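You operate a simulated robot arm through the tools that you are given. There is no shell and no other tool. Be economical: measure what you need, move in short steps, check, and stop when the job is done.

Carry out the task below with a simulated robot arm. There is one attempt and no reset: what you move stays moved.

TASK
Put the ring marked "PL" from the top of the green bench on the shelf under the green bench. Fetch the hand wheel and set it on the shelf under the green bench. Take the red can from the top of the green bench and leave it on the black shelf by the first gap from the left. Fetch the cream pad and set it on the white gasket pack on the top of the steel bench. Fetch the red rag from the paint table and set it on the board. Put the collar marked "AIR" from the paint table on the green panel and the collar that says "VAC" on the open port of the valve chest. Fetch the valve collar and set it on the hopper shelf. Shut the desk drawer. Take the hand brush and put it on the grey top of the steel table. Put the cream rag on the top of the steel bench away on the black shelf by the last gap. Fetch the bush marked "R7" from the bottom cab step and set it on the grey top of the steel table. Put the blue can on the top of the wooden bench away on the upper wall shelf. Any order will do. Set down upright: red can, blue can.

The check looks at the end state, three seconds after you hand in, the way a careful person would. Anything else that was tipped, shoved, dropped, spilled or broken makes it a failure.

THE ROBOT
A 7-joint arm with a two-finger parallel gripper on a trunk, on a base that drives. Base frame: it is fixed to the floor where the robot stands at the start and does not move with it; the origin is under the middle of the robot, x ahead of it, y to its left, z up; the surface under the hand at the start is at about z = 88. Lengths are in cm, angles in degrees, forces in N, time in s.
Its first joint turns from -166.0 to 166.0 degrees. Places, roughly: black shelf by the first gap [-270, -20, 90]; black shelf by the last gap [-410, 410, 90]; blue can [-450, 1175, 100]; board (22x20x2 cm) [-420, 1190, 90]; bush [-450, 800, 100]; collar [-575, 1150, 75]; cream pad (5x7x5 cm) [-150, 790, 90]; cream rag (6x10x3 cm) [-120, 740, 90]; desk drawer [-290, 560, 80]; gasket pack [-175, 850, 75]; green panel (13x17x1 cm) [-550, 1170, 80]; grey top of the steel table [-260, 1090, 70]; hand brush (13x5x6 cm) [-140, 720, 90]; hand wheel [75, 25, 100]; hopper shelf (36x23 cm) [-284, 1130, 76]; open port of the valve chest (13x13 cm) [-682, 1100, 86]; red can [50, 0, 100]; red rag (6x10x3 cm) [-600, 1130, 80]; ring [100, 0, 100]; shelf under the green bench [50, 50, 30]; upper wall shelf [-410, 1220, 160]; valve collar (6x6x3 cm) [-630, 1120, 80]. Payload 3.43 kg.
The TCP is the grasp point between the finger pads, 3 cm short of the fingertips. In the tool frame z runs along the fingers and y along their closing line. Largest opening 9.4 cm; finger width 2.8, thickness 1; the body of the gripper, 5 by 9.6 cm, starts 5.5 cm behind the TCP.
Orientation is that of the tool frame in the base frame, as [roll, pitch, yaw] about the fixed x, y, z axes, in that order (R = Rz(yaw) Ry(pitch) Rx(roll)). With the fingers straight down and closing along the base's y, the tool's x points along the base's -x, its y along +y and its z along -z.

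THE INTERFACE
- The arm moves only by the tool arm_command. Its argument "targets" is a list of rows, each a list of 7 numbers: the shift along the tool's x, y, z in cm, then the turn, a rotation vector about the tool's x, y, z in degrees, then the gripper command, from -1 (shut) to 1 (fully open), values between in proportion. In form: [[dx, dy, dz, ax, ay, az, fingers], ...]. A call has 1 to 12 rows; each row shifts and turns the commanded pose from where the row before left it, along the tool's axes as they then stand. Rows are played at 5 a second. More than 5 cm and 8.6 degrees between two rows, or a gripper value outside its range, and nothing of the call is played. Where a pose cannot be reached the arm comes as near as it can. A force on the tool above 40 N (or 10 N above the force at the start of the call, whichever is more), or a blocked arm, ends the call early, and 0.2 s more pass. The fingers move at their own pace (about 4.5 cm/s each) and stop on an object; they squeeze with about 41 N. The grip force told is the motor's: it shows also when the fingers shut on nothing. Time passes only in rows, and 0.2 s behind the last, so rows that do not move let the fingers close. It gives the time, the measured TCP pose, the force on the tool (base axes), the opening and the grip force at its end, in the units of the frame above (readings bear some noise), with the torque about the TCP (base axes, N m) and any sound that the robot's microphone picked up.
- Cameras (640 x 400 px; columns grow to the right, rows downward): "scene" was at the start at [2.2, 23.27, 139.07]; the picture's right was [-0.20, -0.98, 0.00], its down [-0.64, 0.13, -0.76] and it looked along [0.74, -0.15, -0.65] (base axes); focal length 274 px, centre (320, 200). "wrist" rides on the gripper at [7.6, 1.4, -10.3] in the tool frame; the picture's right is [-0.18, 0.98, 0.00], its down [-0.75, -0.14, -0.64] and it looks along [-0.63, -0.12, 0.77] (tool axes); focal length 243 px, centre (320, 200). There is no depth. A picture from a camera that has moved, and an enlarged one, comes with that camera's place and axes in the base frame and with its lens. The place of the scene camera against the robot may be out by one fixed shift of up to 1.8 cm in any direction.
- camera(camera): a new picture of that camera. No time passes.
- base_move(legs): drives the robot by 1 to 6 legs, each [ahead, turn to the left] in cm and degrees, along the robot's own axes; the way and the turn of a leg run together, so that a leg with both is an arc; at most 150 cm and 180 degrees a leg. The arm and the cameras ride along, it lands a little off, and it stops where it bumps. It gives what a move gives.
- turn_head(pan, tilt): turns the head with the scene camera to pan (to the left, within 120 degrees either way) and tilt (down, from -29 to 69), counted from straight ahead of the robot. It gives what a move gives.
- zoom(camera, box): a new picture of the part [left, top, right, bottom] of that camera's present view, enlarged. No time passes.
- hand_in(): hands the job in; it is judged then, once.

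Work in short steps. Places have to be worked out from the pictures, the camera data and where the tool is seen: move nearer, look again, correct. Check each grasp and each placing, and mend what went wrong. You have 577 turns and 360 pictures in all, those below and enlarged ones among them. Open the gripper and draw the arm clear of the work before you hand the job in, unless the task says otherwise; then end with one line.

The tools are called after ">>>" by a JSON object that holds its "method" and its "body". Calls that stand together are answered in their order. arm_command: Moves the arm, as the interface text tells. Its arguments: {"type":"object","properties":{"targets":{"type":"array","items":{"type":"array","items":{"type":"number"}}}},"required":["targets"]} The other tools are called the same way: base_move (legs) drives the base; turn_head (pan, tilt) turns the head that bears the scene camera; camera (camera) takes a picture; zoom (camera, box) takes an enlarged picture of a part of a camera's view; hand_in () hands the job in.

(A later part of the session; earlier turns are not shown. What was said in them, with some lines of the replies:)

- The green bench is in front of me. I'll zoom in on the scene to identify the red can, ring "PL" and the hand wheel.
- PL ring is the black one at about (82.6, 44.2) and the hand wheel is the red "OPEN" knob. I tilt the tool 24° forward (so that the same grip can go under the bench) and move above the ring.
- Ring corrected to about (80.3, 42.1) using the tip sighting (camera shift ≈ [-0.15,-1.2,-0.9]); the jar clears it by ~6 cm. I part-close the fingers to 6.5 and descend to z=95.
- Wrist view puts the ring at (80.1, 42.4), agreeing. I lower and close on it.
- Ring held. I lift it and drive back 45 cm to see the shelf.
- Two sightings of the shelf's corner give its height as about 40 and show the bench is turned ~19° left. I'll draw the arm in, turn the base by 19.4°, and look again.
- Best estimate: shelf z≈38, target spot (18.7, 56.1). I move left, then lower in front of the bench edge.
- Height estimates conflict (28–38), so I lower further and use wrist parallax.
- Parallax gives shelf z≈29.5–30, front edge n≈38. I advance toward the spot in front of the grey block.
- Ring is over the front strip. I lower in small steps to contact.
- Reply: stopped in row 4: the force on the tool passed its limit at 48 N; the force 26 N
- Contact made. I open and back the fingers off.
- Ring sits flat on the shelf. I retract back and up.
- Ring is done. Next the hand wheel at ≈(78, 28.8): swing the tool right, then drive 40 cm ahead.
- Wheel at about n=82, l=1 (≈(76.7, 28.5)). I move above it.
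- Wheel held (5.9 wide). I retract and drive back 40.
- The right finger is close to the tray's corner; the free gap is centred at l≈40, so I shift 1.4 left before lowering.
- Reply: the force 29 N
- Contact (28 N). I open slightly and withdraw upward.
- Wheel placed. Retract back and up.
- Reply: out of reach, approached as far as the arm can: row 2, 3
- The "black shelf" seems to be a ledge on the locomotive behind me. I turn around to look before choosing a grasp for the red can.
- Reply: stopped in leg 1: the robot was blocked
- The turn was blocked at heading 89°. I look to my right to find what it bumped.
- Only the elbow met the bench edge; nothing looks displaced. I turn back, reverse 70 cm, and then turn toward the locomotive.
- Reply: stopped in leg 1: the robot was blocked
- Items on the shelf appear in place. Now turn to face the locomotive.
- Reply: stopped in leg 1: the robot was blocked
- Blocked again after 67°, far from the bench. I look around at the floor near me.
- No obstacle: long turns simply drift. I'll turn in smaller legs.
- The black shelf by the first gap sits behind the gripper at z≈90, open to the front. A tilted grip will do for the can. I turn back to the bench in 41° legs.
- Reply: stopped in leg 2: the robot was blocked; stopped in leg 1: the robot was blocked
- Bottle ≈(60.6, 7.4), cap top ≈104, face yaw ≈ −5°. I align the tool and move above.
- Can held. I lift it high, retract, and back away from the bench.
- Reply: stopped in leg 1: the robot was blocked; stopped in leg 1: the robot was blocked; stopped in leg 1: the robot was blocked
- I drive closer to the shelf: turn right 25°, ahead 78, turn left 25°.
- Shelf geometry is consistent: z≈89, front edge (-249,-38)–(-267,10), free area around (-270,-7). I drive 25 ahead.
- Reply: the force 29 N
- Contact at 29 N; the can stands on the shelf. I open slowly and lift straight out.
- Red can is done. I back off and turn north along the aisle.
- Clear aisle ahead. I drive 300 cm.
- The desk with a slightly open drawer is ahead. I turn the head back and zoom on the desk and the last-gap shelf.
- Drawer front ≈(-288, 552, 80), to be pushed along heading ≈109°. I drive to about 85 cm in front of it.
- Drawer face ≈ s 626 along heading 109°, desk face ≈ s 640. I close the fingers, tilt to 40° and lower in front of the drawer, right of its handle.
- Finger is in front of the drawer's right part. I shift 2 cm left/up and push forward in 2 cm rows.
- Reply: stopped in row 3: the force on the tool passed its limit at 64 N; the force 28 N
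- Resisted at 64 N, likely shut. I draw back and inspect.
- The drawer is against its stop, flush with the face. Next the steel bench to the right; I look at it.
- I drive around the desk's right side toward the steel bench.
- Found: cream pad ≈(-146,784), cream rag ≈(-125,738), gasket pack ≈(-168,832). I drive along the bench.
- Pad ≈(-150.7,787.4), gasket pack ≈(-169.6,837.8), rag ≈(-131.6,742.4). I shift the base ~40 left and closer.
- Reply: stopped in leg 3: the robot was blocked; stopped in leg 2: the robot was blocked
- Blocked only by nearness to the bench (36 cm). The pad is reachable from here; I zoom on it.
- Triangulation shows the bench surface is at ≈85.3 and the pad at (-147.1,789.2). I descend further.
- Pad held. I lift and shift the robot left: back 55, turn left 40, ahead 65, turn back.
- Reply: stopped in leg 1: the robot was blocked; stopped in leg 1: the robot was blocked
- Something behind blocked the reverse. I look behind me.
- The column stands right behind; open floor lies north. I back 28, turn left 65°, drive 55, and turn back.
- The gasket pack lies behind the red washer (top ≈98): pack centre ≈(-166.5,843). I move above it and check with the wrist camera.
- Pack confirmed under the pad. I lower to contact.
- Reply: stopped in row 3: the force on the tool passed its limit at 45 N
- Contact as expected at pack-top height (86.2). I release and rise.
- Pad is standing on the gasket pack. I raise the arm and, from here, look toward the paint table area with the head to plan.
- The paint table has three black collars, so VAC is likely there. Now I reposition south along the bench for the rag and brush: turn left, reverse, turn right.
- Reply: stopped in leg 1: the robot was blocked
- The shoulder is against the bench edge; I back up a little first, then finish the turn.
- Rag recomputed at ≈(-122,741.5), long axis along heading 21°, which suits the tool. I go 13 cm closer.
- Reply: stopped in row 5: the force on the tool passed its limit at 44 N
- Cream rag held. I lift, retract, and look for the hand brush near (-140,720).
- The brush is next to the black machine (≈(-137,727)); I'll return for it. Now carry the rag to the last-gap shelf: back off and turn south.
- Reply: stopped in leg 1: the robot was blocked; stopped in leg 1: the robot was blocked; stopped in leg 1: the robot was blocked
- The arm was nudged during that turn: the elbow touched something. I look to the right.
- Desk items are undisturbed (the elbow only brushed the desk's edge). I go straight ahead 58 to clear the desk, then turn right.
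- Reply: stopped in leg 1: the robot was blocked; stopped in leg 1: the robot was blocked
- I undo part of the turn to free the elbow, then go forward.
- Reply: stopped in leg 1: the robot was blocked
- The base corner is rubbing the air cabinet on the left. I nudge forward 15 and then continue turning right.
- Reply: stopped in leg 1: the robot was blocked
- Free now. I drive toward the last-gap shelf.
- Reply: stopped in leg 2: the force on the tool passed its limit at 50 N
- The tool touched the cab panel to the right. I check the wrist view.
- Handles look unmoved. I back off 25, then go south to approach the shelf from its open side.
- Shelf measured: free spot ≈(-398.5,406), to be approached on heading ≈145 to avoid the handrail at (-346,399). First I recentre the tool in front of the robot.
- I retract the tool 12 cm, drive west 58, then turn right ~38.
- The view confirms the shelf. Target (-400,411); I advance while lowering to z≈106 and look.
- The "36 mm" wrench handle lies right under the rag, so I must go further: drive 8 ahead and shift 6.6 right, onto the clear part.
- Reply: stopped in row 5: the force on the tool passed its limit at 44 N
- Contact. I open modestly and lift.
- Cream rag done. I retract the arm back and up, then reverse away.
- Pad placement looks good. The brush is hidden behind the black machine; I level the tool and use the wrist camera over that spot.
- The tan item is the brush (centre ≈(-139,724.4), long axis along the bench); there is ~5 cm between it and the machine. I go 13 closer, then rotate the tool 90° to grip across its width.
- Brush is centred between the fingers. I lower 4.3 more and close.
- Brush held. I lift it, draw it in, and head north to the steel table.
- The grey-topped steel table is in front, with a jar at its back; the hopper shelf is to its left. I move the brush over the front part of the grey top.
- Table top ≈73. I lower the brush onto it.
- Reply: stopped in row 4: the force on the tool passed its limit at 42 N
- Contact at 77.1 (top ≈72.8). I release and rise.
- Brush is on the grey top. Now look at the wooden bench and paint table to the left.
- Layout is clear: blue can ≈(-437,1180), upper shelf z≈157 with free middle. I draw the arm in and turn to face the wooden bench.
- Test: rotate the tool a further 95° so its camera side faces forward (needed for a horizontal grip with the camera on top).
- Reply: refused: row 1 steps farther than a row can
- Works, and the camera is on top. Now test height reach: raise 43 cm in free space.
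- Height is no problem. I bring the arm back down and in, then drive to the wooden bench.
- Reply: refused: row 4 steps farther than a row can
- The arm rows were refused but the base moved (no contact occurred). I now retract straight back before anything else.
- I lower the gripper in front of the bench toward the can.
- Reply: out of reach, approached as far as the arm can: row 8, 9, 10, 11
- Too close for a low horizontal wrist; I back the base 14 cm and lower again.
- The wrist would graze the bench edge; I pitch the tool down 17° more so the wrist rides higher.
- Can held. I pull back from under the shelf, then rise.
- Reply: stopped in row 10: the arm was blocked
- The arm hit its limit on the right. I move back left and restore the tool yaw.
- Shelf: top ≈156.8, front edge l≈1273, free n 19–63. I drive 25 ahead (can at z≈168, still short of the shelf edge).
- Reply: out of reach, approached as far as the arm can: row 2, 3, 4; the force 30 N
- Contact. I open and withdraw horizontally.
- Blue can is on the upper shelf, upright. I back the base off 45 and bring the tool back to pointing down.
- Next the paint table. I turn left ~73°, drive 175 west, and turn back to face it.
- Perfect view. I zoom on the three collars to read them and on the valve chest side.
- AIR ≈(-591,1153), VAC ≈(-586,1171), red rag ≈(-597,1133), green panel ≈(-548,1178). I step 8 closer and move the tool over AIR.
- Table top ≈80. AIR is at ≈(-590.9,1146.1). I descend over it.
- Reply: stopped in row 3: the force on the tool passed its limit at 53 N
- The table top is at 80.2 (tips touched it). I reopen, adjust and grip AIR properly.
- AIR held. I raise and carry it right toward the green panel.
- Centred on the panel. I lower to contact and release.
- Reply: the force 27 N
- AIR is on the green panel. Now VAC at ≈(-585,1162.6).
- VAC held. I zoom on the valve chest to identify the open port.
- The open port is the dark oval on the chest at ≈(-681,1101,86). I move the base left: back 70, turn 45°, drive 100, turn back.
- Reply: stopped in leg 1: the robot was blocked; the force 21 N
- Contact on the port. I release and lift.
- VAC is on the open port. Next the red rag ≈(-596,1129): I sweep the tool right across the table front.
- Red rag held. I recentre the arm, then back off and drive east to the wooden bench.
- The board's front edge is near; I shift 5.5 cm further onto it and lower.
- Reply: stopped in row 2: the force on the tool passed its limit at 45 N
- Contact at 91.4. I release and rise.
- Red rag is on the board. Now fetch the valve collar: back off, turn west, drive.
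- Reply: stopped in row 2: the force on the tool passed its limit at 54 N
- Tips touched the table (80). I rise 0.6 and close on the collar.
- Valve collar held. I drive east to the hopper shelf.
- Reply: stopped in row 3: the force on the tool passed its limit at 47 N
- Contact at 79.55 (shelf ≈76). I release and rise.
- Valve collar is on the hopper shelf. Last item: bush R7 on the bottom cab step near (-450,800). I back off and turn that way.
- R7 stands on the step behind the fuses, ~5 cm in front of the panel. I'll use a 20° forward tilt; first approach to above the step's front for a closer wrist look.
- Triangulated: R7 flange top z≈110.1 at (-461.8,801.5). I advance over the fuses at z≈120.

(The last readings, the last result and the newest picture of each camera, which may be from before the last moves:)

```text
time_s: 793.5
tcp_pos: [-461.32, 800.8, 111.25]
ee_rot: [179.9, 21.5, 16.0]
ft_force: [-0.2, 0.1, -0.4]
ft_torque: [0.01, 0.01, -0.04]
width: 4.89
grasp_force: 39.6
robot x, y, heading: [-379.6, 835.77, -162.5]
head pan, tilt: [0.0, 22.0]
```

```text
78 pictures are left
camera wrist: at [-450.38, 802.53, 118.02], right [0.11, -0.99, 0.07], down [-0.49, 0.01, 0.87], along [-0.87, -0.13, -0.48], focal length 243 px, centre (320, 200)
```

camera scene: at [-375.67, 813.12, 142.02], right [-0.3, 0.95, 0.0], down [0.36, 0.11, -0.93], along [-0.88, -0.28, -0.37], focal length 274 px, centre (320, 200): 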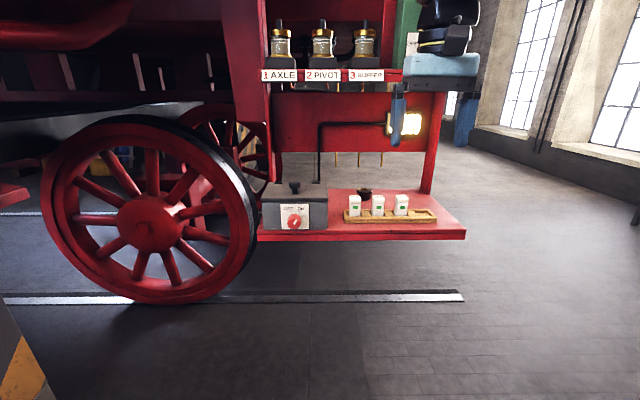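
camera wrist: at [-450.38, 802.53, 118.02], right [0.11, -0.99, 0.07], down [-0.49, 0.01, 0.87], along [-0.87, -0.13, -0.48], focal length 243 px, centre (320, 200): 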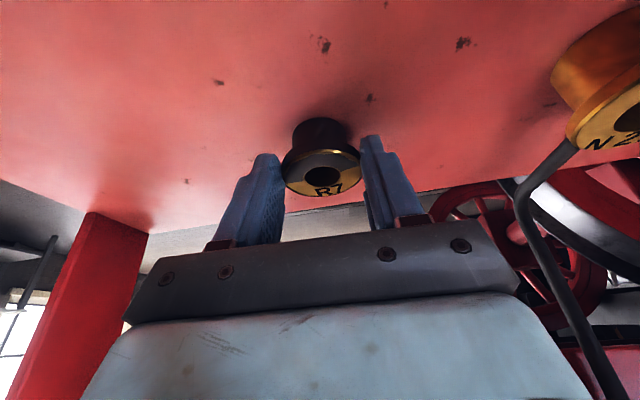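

>>> {"method": "arm_command", "body": {"targets": [[-0.74, 0, -1.86, 0, 0, 0, -1], [-1.5, 0, -3.7, 0, 0, 0, -1], [-1.5, 0, -3.7, 0, 0, 0, -1], [0, 0, 0, 0, 0, 0, -1]]}}

>>> {"method": "camera", "body": {"camera": "wrist"}}

```text
time_s: 794.5
tcp_pos: [-461.4, 800.67, 121.29]
ee_rot: [179.9, 21.5, 16.1]
ft_force: [-0.4, -0.9, -2.0]
ft_torque: [-0.01, -0.04, 0.01]
width: 4.89
grasp_force: 41.1
robot x, y, heading: [-379.27, 835.76, -162.5]
head pan, tilt: [0.0, 22.0]
```

```text
77 pictures are left
camera wrist: at [-450.43, 802.37, 128.14], right [0.11, -0.99, 0.07], down [-0.49, 0.01, 0.87], along [-0.87, -0.13, -0.48], focal length 243 px, centre (320, 200)
```

wrist: 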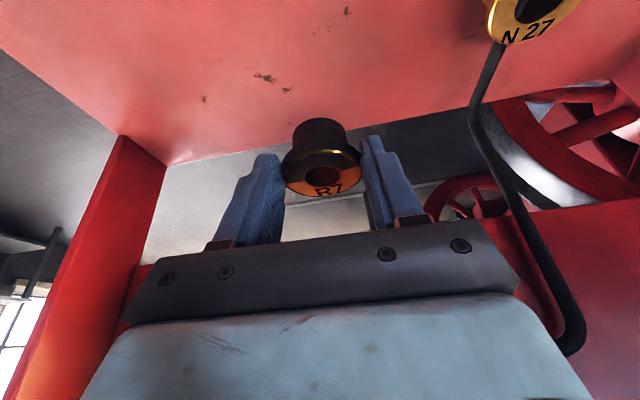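

R7 held. I retract over the fuses, back the base off, and head to the steel table.

>>> {"method": "arm_command", "body": {"targets": [[4, 0, -1.58, 0, 0, 0, -1], [4, 0, -1.58, 0, 0, 0, -1], [4, 0, -1.58, 0, 0, 0, -1], [4, 0, -1.58, 0, 0, 0, -1], [4, 0, -1.58, 0, 0, 0, -1], [4, 0, -1.58, 0, 0, 0, -1], [4, 0, -1.58, 0, 0, 0, -1]]}}

>>> {"method": "base_move", "body": {"legs": [[-30, 0]]}}

>>> {"method": "camera", "body": {"camera": "scene"}}

>>> {"method": "base_move", "body": {"legs": [[0, -45]]}}

>>> {"method": "base_move", "body": {"legs": [[0, -45]]}}

>>> {"method": "base_move", "body": {"legs": [[0, -20]]}}

```text
time_s: 796.1
tcp_pos: [-432.73, 809.25, 121.19]
ee_rot: [179.8, 21.5, 16.1]
ft_force: [0.2, -1.4, -2.8]
ft_torque: [-0.01, -0.09, 0.03]
width: 4.84
grasp_force: 41.3
robot x, y, heading: [-379.44, 835.96, -162.6]
head pan, tilt: [0.0, 22.0]
```

```text
time_s: 798.2
tcp_pos: [-404.07, 818.04, 121.27]
ee_rot: [179.9, 21.6, 16.4]
ft_force: [-0.4, 0.1, -1.8]
ft_torque: [0.0, -0.02, 0.04]
width: 4.85
grasp_force: 41.0
robot x, y, heading: [-350.93, 844.38, -162.3]
head pan, tilt: [0.0, 22.0]
```

```text
76 pictures are left
camera scene: at [-346.95, 822.14, 142.02], right [-0.3, 0.95, 0.0], down [0.36, 0.11, -0.93], along [-0.88, -0.28, -0.38], focal length 274 px, centre (320, 200)
```

scene: 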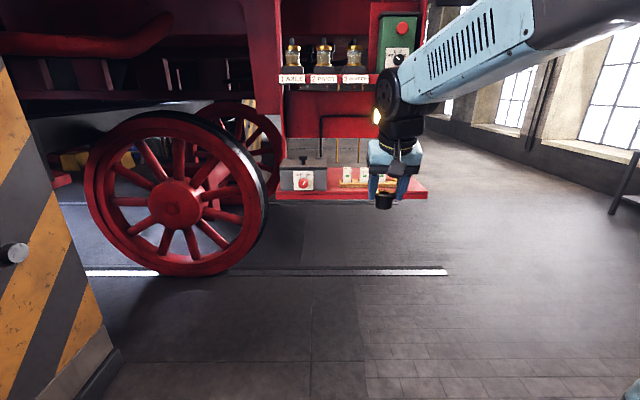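

```text
time_s: 800.9
tcp_pos: [-407.03, 864.06, 121.2]
ee_rot: [179.9, 21.5, -29.3]
ft_force: [0.5, -0.6, -2.7]
ft_torque: [-0.05, -0.05, -0.01]
width: 4.85
grasp_force: 40.6
robot x, y, heading: [-352.86, 840.63, 152.0]
head pan, tilt: [0.0, 22.0]
```

```text
time_s: 803.6
tcp_pos: [-374.51, 895.42, 121.36]
ee_rot: [179.8, 21.5, -74.5]
ft_force: [0.2, 0.2, -1.6]
ft_torque: [-0.05, 0.0, -0.01]
width: 4.85
grasp_force: 41.1
robot x, y, heading: [-357.75, 839.06, 107.6]
head pan, tilt: [0.0, 22.0]
```

```text
time_s: 805.2
tcp_pos: [-354.46, 897.44, 121.38]
ee_rot: [179.9, 21.5, -94.4]
ft_force: [0.0, -0.1, -2.4]
ft_torque: [-0.03, 0.0, 0.02]
width: 4.84
grasp_force: 41.4
robot x, y, heading: [-359.53, 839.02, 87.8]
head pan, tilt: [0.0, 22.0]
```

>>> {"method": "base_move", "body": {"legs": [[0, -2], [150, 0], [48, 0]]}}

>>> {"method": "base_move", "body": {"legs": [[0, -42]]}}

>>> {"method": "base_move", "body": {"legs": [[0, -20]]}}

>>> {"method": "turn_head", "body": {"pan": 0, "tilt": 35}}

>>> {"method": "camera", "body": {"camera": "scene"}}

```text
time_s: 815.5
tcp_pos: [-342.08, 1091.69, 121.48]
ee_rot: [-180.0, 21.5, -95.1]
ft_force: [0.4, -0.2, -3.0]
ft_torque: [-0.06, 0.01, 0.0]
width: 4.84
grasp_force: 41.1
robot x, y, heading: [-348.15, 1033.12, 87.1]
head pan, tilt: [0.0, 22.0]
```

```text
time_s: 818.1
tcp_pos: [-304.34, 1072.74, 121.49]
ee_rot: [179.9, 21.5, -137.1]
ft_force: [0.2, 1.0, -2.8]
ft_torque: [-0.03, 0.01, 0.04]
width: 4.88
grasp_force: 41.0
robot x, y, heading: [-350.59, 1036.26, 45.4]
head pan, tilt: [0.0, 22.0]
```

```text
time_s: 819.6
tcp_pos: [-294.54, 1055.41, 121.59]
ee_rot: [179.8, 21.5, -156.6]
ft_force: [0.6, 0.6, -2.5]
ft_torque: [-0.01, 0.04, 0.02]
width: 4.86
grasp_force: 40.9
robot x, y, heading: [-351.25, 1037.96, 25.4]
head pan, tilt: [0.0, 22.0]
```

```text
time_s: 820.4
tcp_pos: [-294.58, 1055.4, 121.48]
ee_rot: [179.9, 21.5, -156.6]
ft_force: [1.1, -0.6, -2.6]
ft_torque: [-0.01, 0.06, 0.01]
width: 4.87
grasp_force: 41.1
robot x, y, heading: [-351.41, 1037.84, 25.6]
head pan, tilt: [0.0, 35.0]
```

```text
75 pictures are left
camera scene: at [-358.85, 1061.65, 139.96], right [0.43, -0.9, 0.0], down [-0.52, -0.25, -0.82], along [0.74, 0.35, -0.57], focal length 274 px, centre (320, 200)
```

scene: 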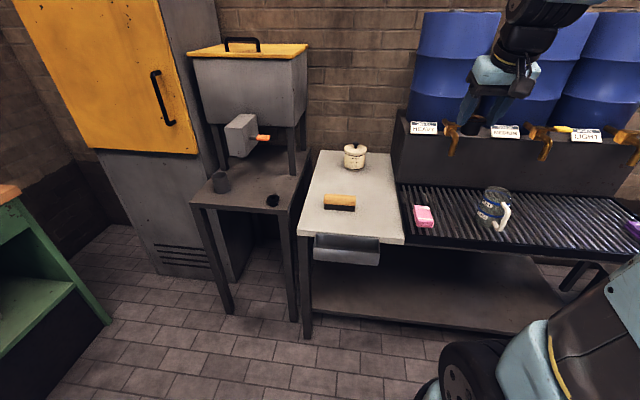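

>>> {"method": "base_move", "body": {"legs": [[12, 0]]}}

>>> {"method": "arm_command", "body": {"targets": [[-3.54, 2.1, 1.4, 0, 0, 0, -1], [-3.54, 2.1, 1.4, 0, 0, 0, -1], [-3.54, 2.1, 1.4, 0, 0, 0, -1], [-3.54, 2.1, 1.4, 0, 0, 0, -1], [-3.54, 2.1, 1.4, 0, 0, 0, -1], [1.65, 0, 4.2, 0, 0, 0, -1], [1.65, 0, 4.2, 0, 0, 0, -1], [1.65, 0, 4.2, 0, 0, 0, -1], [1.65, 0, 4.2, 0, 0, 0, -1], [0, 0, 0, 0, 0, 0, -1]]}}

>>> {"method": "camera", "body": {"camera": "wrist"}}

>>> {"method": "camera", "body": {"camera": "scene"}}

```text
time_s: 821.6
tcp_pos: [-283.81, 1060.57, 121.6]
ee_rot: [179.9, 21.6, -156.6]
ft_force: [-0.9, -0.2, -2.6]
ft_torque: [0.01, 0.04, -0.02]
width: 4.87
grasp_force: 41.0
robot x, y, heading: [-340.36, 1043.47, 25.6]
head pan, tilt: [0.0, 35.0]
```

```text
time_s: 823.8
tcp_pos: [-270.59, 1077.65, 103.42]
ee_rot: [179.9, 21.5, -156.6]
ft_force: [-0.4, 0.0, -2.2]
ft_torque: [-0.03, 0.03, -0.02]
width: 4.85
grasp_force: 41.5
robot x, y, heading: [-340.57, 1043.03, 25.5]
head pan, tilt: [0.0, 35.0]
```

```text
74 pictures are left
camera wrist: at [-280.99, 1074.71, 110.34], right [-0.23, 0.97, 0.07], down [0.48, 0.05, 0.87], along [0.84, 0.24, -0.48], focal length 243 px, centre (320, 200)
```

wrist: 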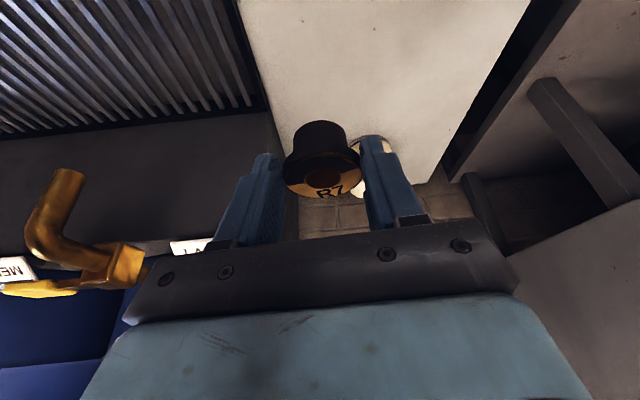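

```text
73 pictures are left
camera scene: at [-348.07, 1066.82, 139.96], right [0.43, -0.9, 0.0], down [-0.52, -0.25, -0.82], along [0.74, 0.35, -0.57], focal length 274 px, centre (320, 200)
```

scene: 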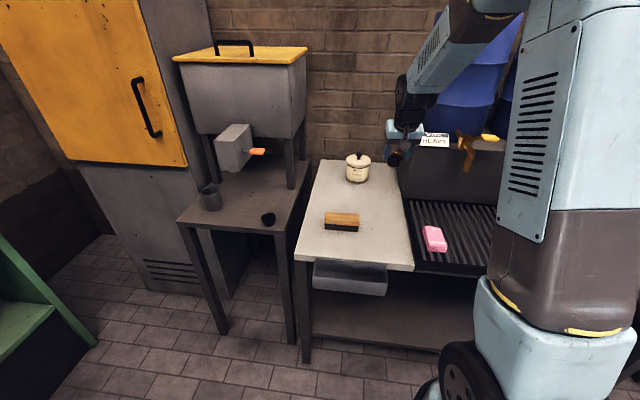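

>>> {"method": "arm_command", "body": {"targets": [[1.65, 0, 4.2, 0, 0, 0, -1], [1.65, 0, 4.2, 0, 0, 0, -1], [1.65, 0, 4.2, 0, 0, 0, -1], [1.65, 0, 4.2, 0, 0, 0, -1], [1.65, 0, 4.2, 0, 0, 0, -1], [0, 0, 0, 0, 0, 0, -1]]}}

>>> {"method": "camera", "body": {"camera": "wrist"}}

>>> {"method": "zoom", "body": {"camera": "scene", "box": [280, 140, 440, 280]}}

```text
time_s: 825.2
tcp_pos: [-270.23, 1077.85, 80.68]
ee_rot: [180.0, 21.5, -156.5]
ft_force: [0.4, 0.4, -2.5]
ft_torque: [-0.02, 0.08, -0.04]
width: 4.88
grasp_force: 41.1
robot x, y, heading: [-341.03, 1043.3, 25.4]
head pan, tilt: [0.0, 35.0]
```

```text
72 pictures are left
camera wrist: at [-280.68, 1074.88, 87.58], right [-0.23, 0.97, 0.07], down [0.48, 0.05, 0.87], along [0.84, 0.24, -0.48], focal length 243 px, centre (320, 200)
```

wrist: 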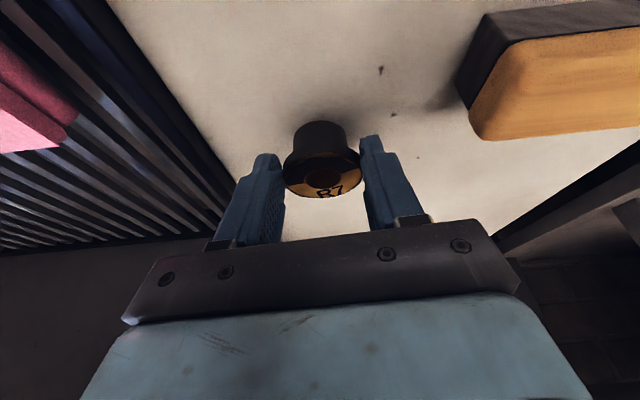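

```text
2.86 times, centred on (360, 210) of scene
camera zoom: at [-348.06, 1066.82, 139.96], right [0.43, -0.9, 0.0], down [-0.52, -0.25, -0.82], along [0.74, 0.35, -0.57], focal length 782 px, centre (206, 171)
```

zoom: 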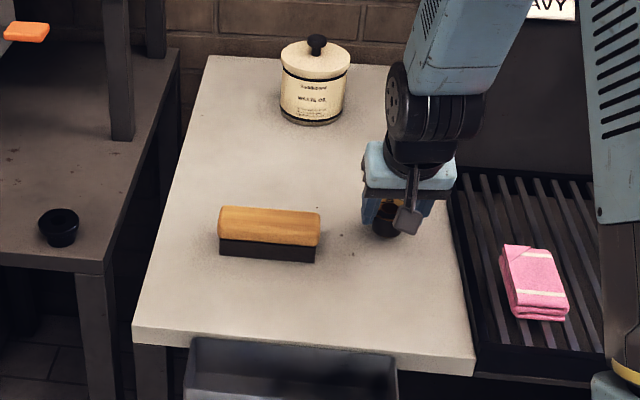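

Good spot between the brush and the edge. I lower to contact.

>>> {"method": "arm_command", "body": {"targets": [[0.73, 0, 1.86, 0, 0, 0, -1], [0.18, 0, 0.46, 0, 0, 0, -1], [0.18, 0, 0.46, 0, 0, 0, -1], [0.18, 0, 0.46, 0, 0, 0, -1], [0.18, 0, 0.46, 0, 0, 0, -1], [0.18, 0, 0.46, 0, 0, 0, -1]]}}

>>> {"method": "zoom", "body": {"camera": "wrist", "box": [220, 80, 420, 230]}}

```text
time_s: 826.4
tcp_pos: [-270.28, 1077.91, 77.32]
ee_rot: [179.9, 21.8, -156.6]
ft_force: [1.5, -0.8, 8.3]
ft_torque: [0.05, -0.07, 0.02]
width: 4.87
grasp_force: 41.1
robot x, y, heading: [-340.48, 1043.56, 25.7]
head pan, tilt: [0.0, 35.0]
stopped in row 5: the force on the tool passed its limit at 48 N (the readings are from after the stop); the commanded pose is now the measured one
```

```text
2.67 times, centred on (320, 155) of wrist
camera zoom: at [-280.71, 1074.95, 84.17], right [-0.23, 0.97, 0.07], down [0.48, 0.05, 0.88], along [0.85, 0.24, -0.48], focal length 647 px, centre (320, 320)
```

zoom: 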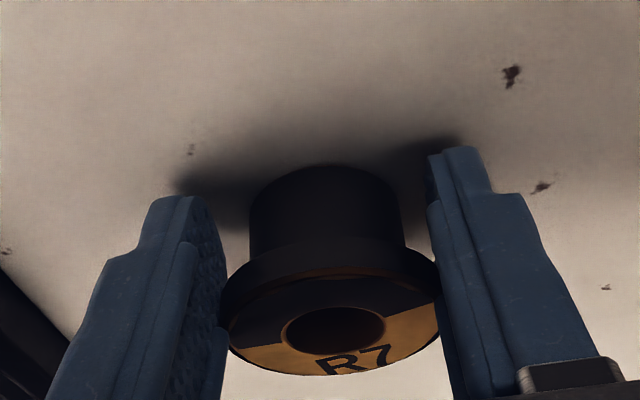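

Contact, upright. I release and rise clear.

>>> {"method": "arm_command", "body": {"targets": [[0, 0, 0, 0, 0, 0, 0.4], [0, 0, 0, 0, 0, 0, 0.4], [-0.9, 0, -2.3, 0, 0, 0, 0.4], [-1.6, 0, -4.1, 0, 0, 0, 0.4], [-1.6, 0, -4.1, 0, 0, 0, 1], [-1.6, 0, -4.1, 0, 0, 0, 1], [-1.6, 0, -4.1, 0, 0, 0, 1], [-1.6, 0, -4.1, 0, 0, 0, 1], [-1.6, 0, -4.1, 0, 0, 0, 1], [4, 0, -1.6, 0, 0, 0, 1], [4, 0, -1.6, 0, 0, 0, 1], [4, 0, -1.6, 0, 0, 0, 1]]}}

>>> {"method": "camera", "body": {"camera": "scene"}}

>>> {"method": "zoom", "body": {"camera": "scene", "box": [180, 140, 440, 280]}}

```text
time_s: 829.0
tcp_pos: [-282.52, 1072.76, 105.96]
ee_rot: [180.0, 21.7, -156.6]
ft_force: [0.8, 0.3, -0.4]
ft_torque: [-0.02, 0.03, 0.01]
width: 9.4
grasp_force: 0.0
robot x, y, heading: [-340.5, 1043.25, 25.5]
head pan, tilt: [0.0, 35.0]
```

```text
69 pictures are left
camera scene: at [-348.02, 1066.84, 139.96], right [0.43, -0.9, 0.0], down [-0.52, -0.25, -0.82], along [0.74, 0.35, -0.57], focal length 274 px, centre (320, 200)
```

scene: 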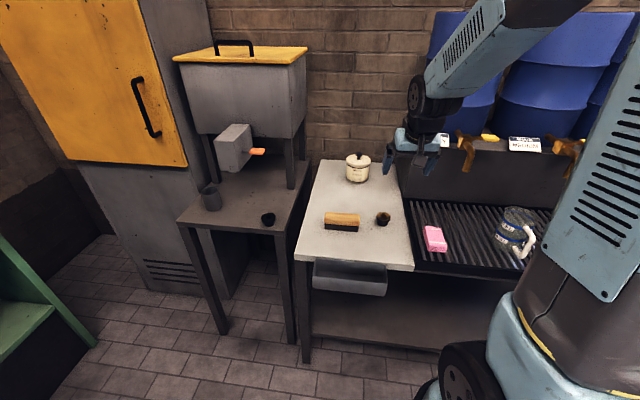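

```text
2.46 times, centred on (310, 210) of scene
camera zoom: at [-348.02, 1066.84, 139.96], right [0.43, -0.9, 0.0], down [-0.52, -0.25, -0.82], along [0.74, 0.35, -0.57], focal length 674 px, centre (345, 175)
```

zoom: 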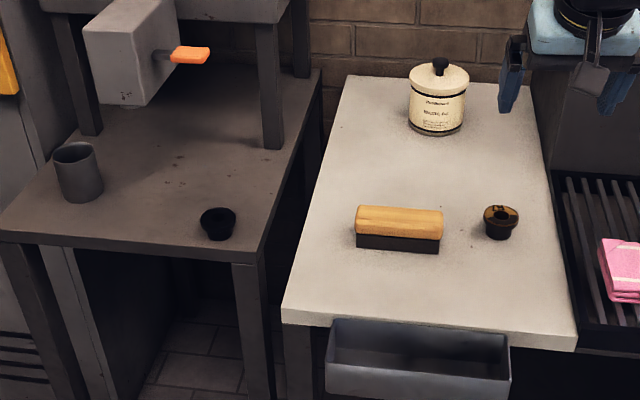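

Everything is placed: R7 and the brush on the grey top, the valve collar on the hopper shelf. I back the robot clear before handing in.

>>> {"method": "base_move", "body": {"legs": [[-40, 0]]}}

>>> {"method": "turn_head", "body": {"pan": 85, "tilt": 15}}

>>> {"method": "camera", "body": {"camera": "scene"}}

```text
time_s: 831.5
tcp_pos: [-318.68, 1055.89, 106.07]
ee_rot: [179.8, 21.7, -156.0]
ft_force: [-0.8, 0.5, -0.1]
ft_torque: [0.02, -0.02, 0.02]
width: 9.4
grasp_force: 0.0
robot x, y, heading: [-376.21, 1026.45, 26.1]
head pan, tilt: [0.0, 35.0]
```

```text
time_s: 833.1
tcp_pos: [-318.61, 1056.0, 106.12]
ee_rot: [180.0, 21.7, -156.1]
ft_force: [0.1, -0.2, 0.3]
ft_torque: [0.01, 0.02, -0.02]
width: 9.42
grasp_force: 0.1
robot x, y, heading: [-376.18, 1026.35, 26.3]
head pan, tilt: [85.0, 15.0]
```

```text
67 pictures are left
camera scene: at [-395.35, 1054.16, 143.16], right [0.93, 0.36, 0.0], down [0.09, -0.24, -0.97], along [-0.35, 0.9, -0.26], focal length 274 px, centre (320, 200)
```

scene: 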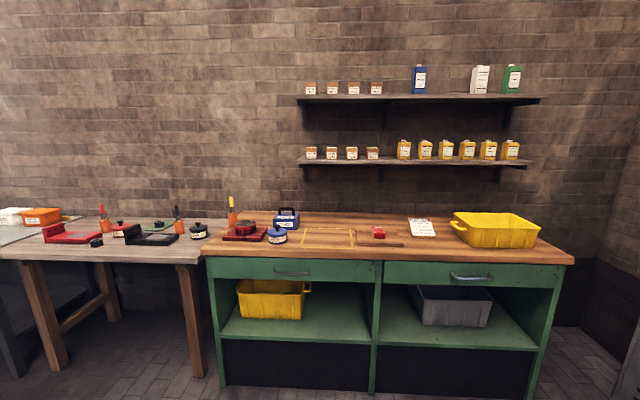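

The blue can stands on the upper shelf, the red rag is on the board, and all else looks undisturbed. I hand in.

>>> {"method": "hand_in", "body": {}}

```text
The job is handed in.
```

All the tasks were carried out and the job is handed in. Two points are not fully certain: the desk drawer was pushed until it met firm resistance and looked flush to within about half a centimetre, and the robot bumped the cab panel and the edges of the green bench and the desk along the way, with nothing seen to have moved.
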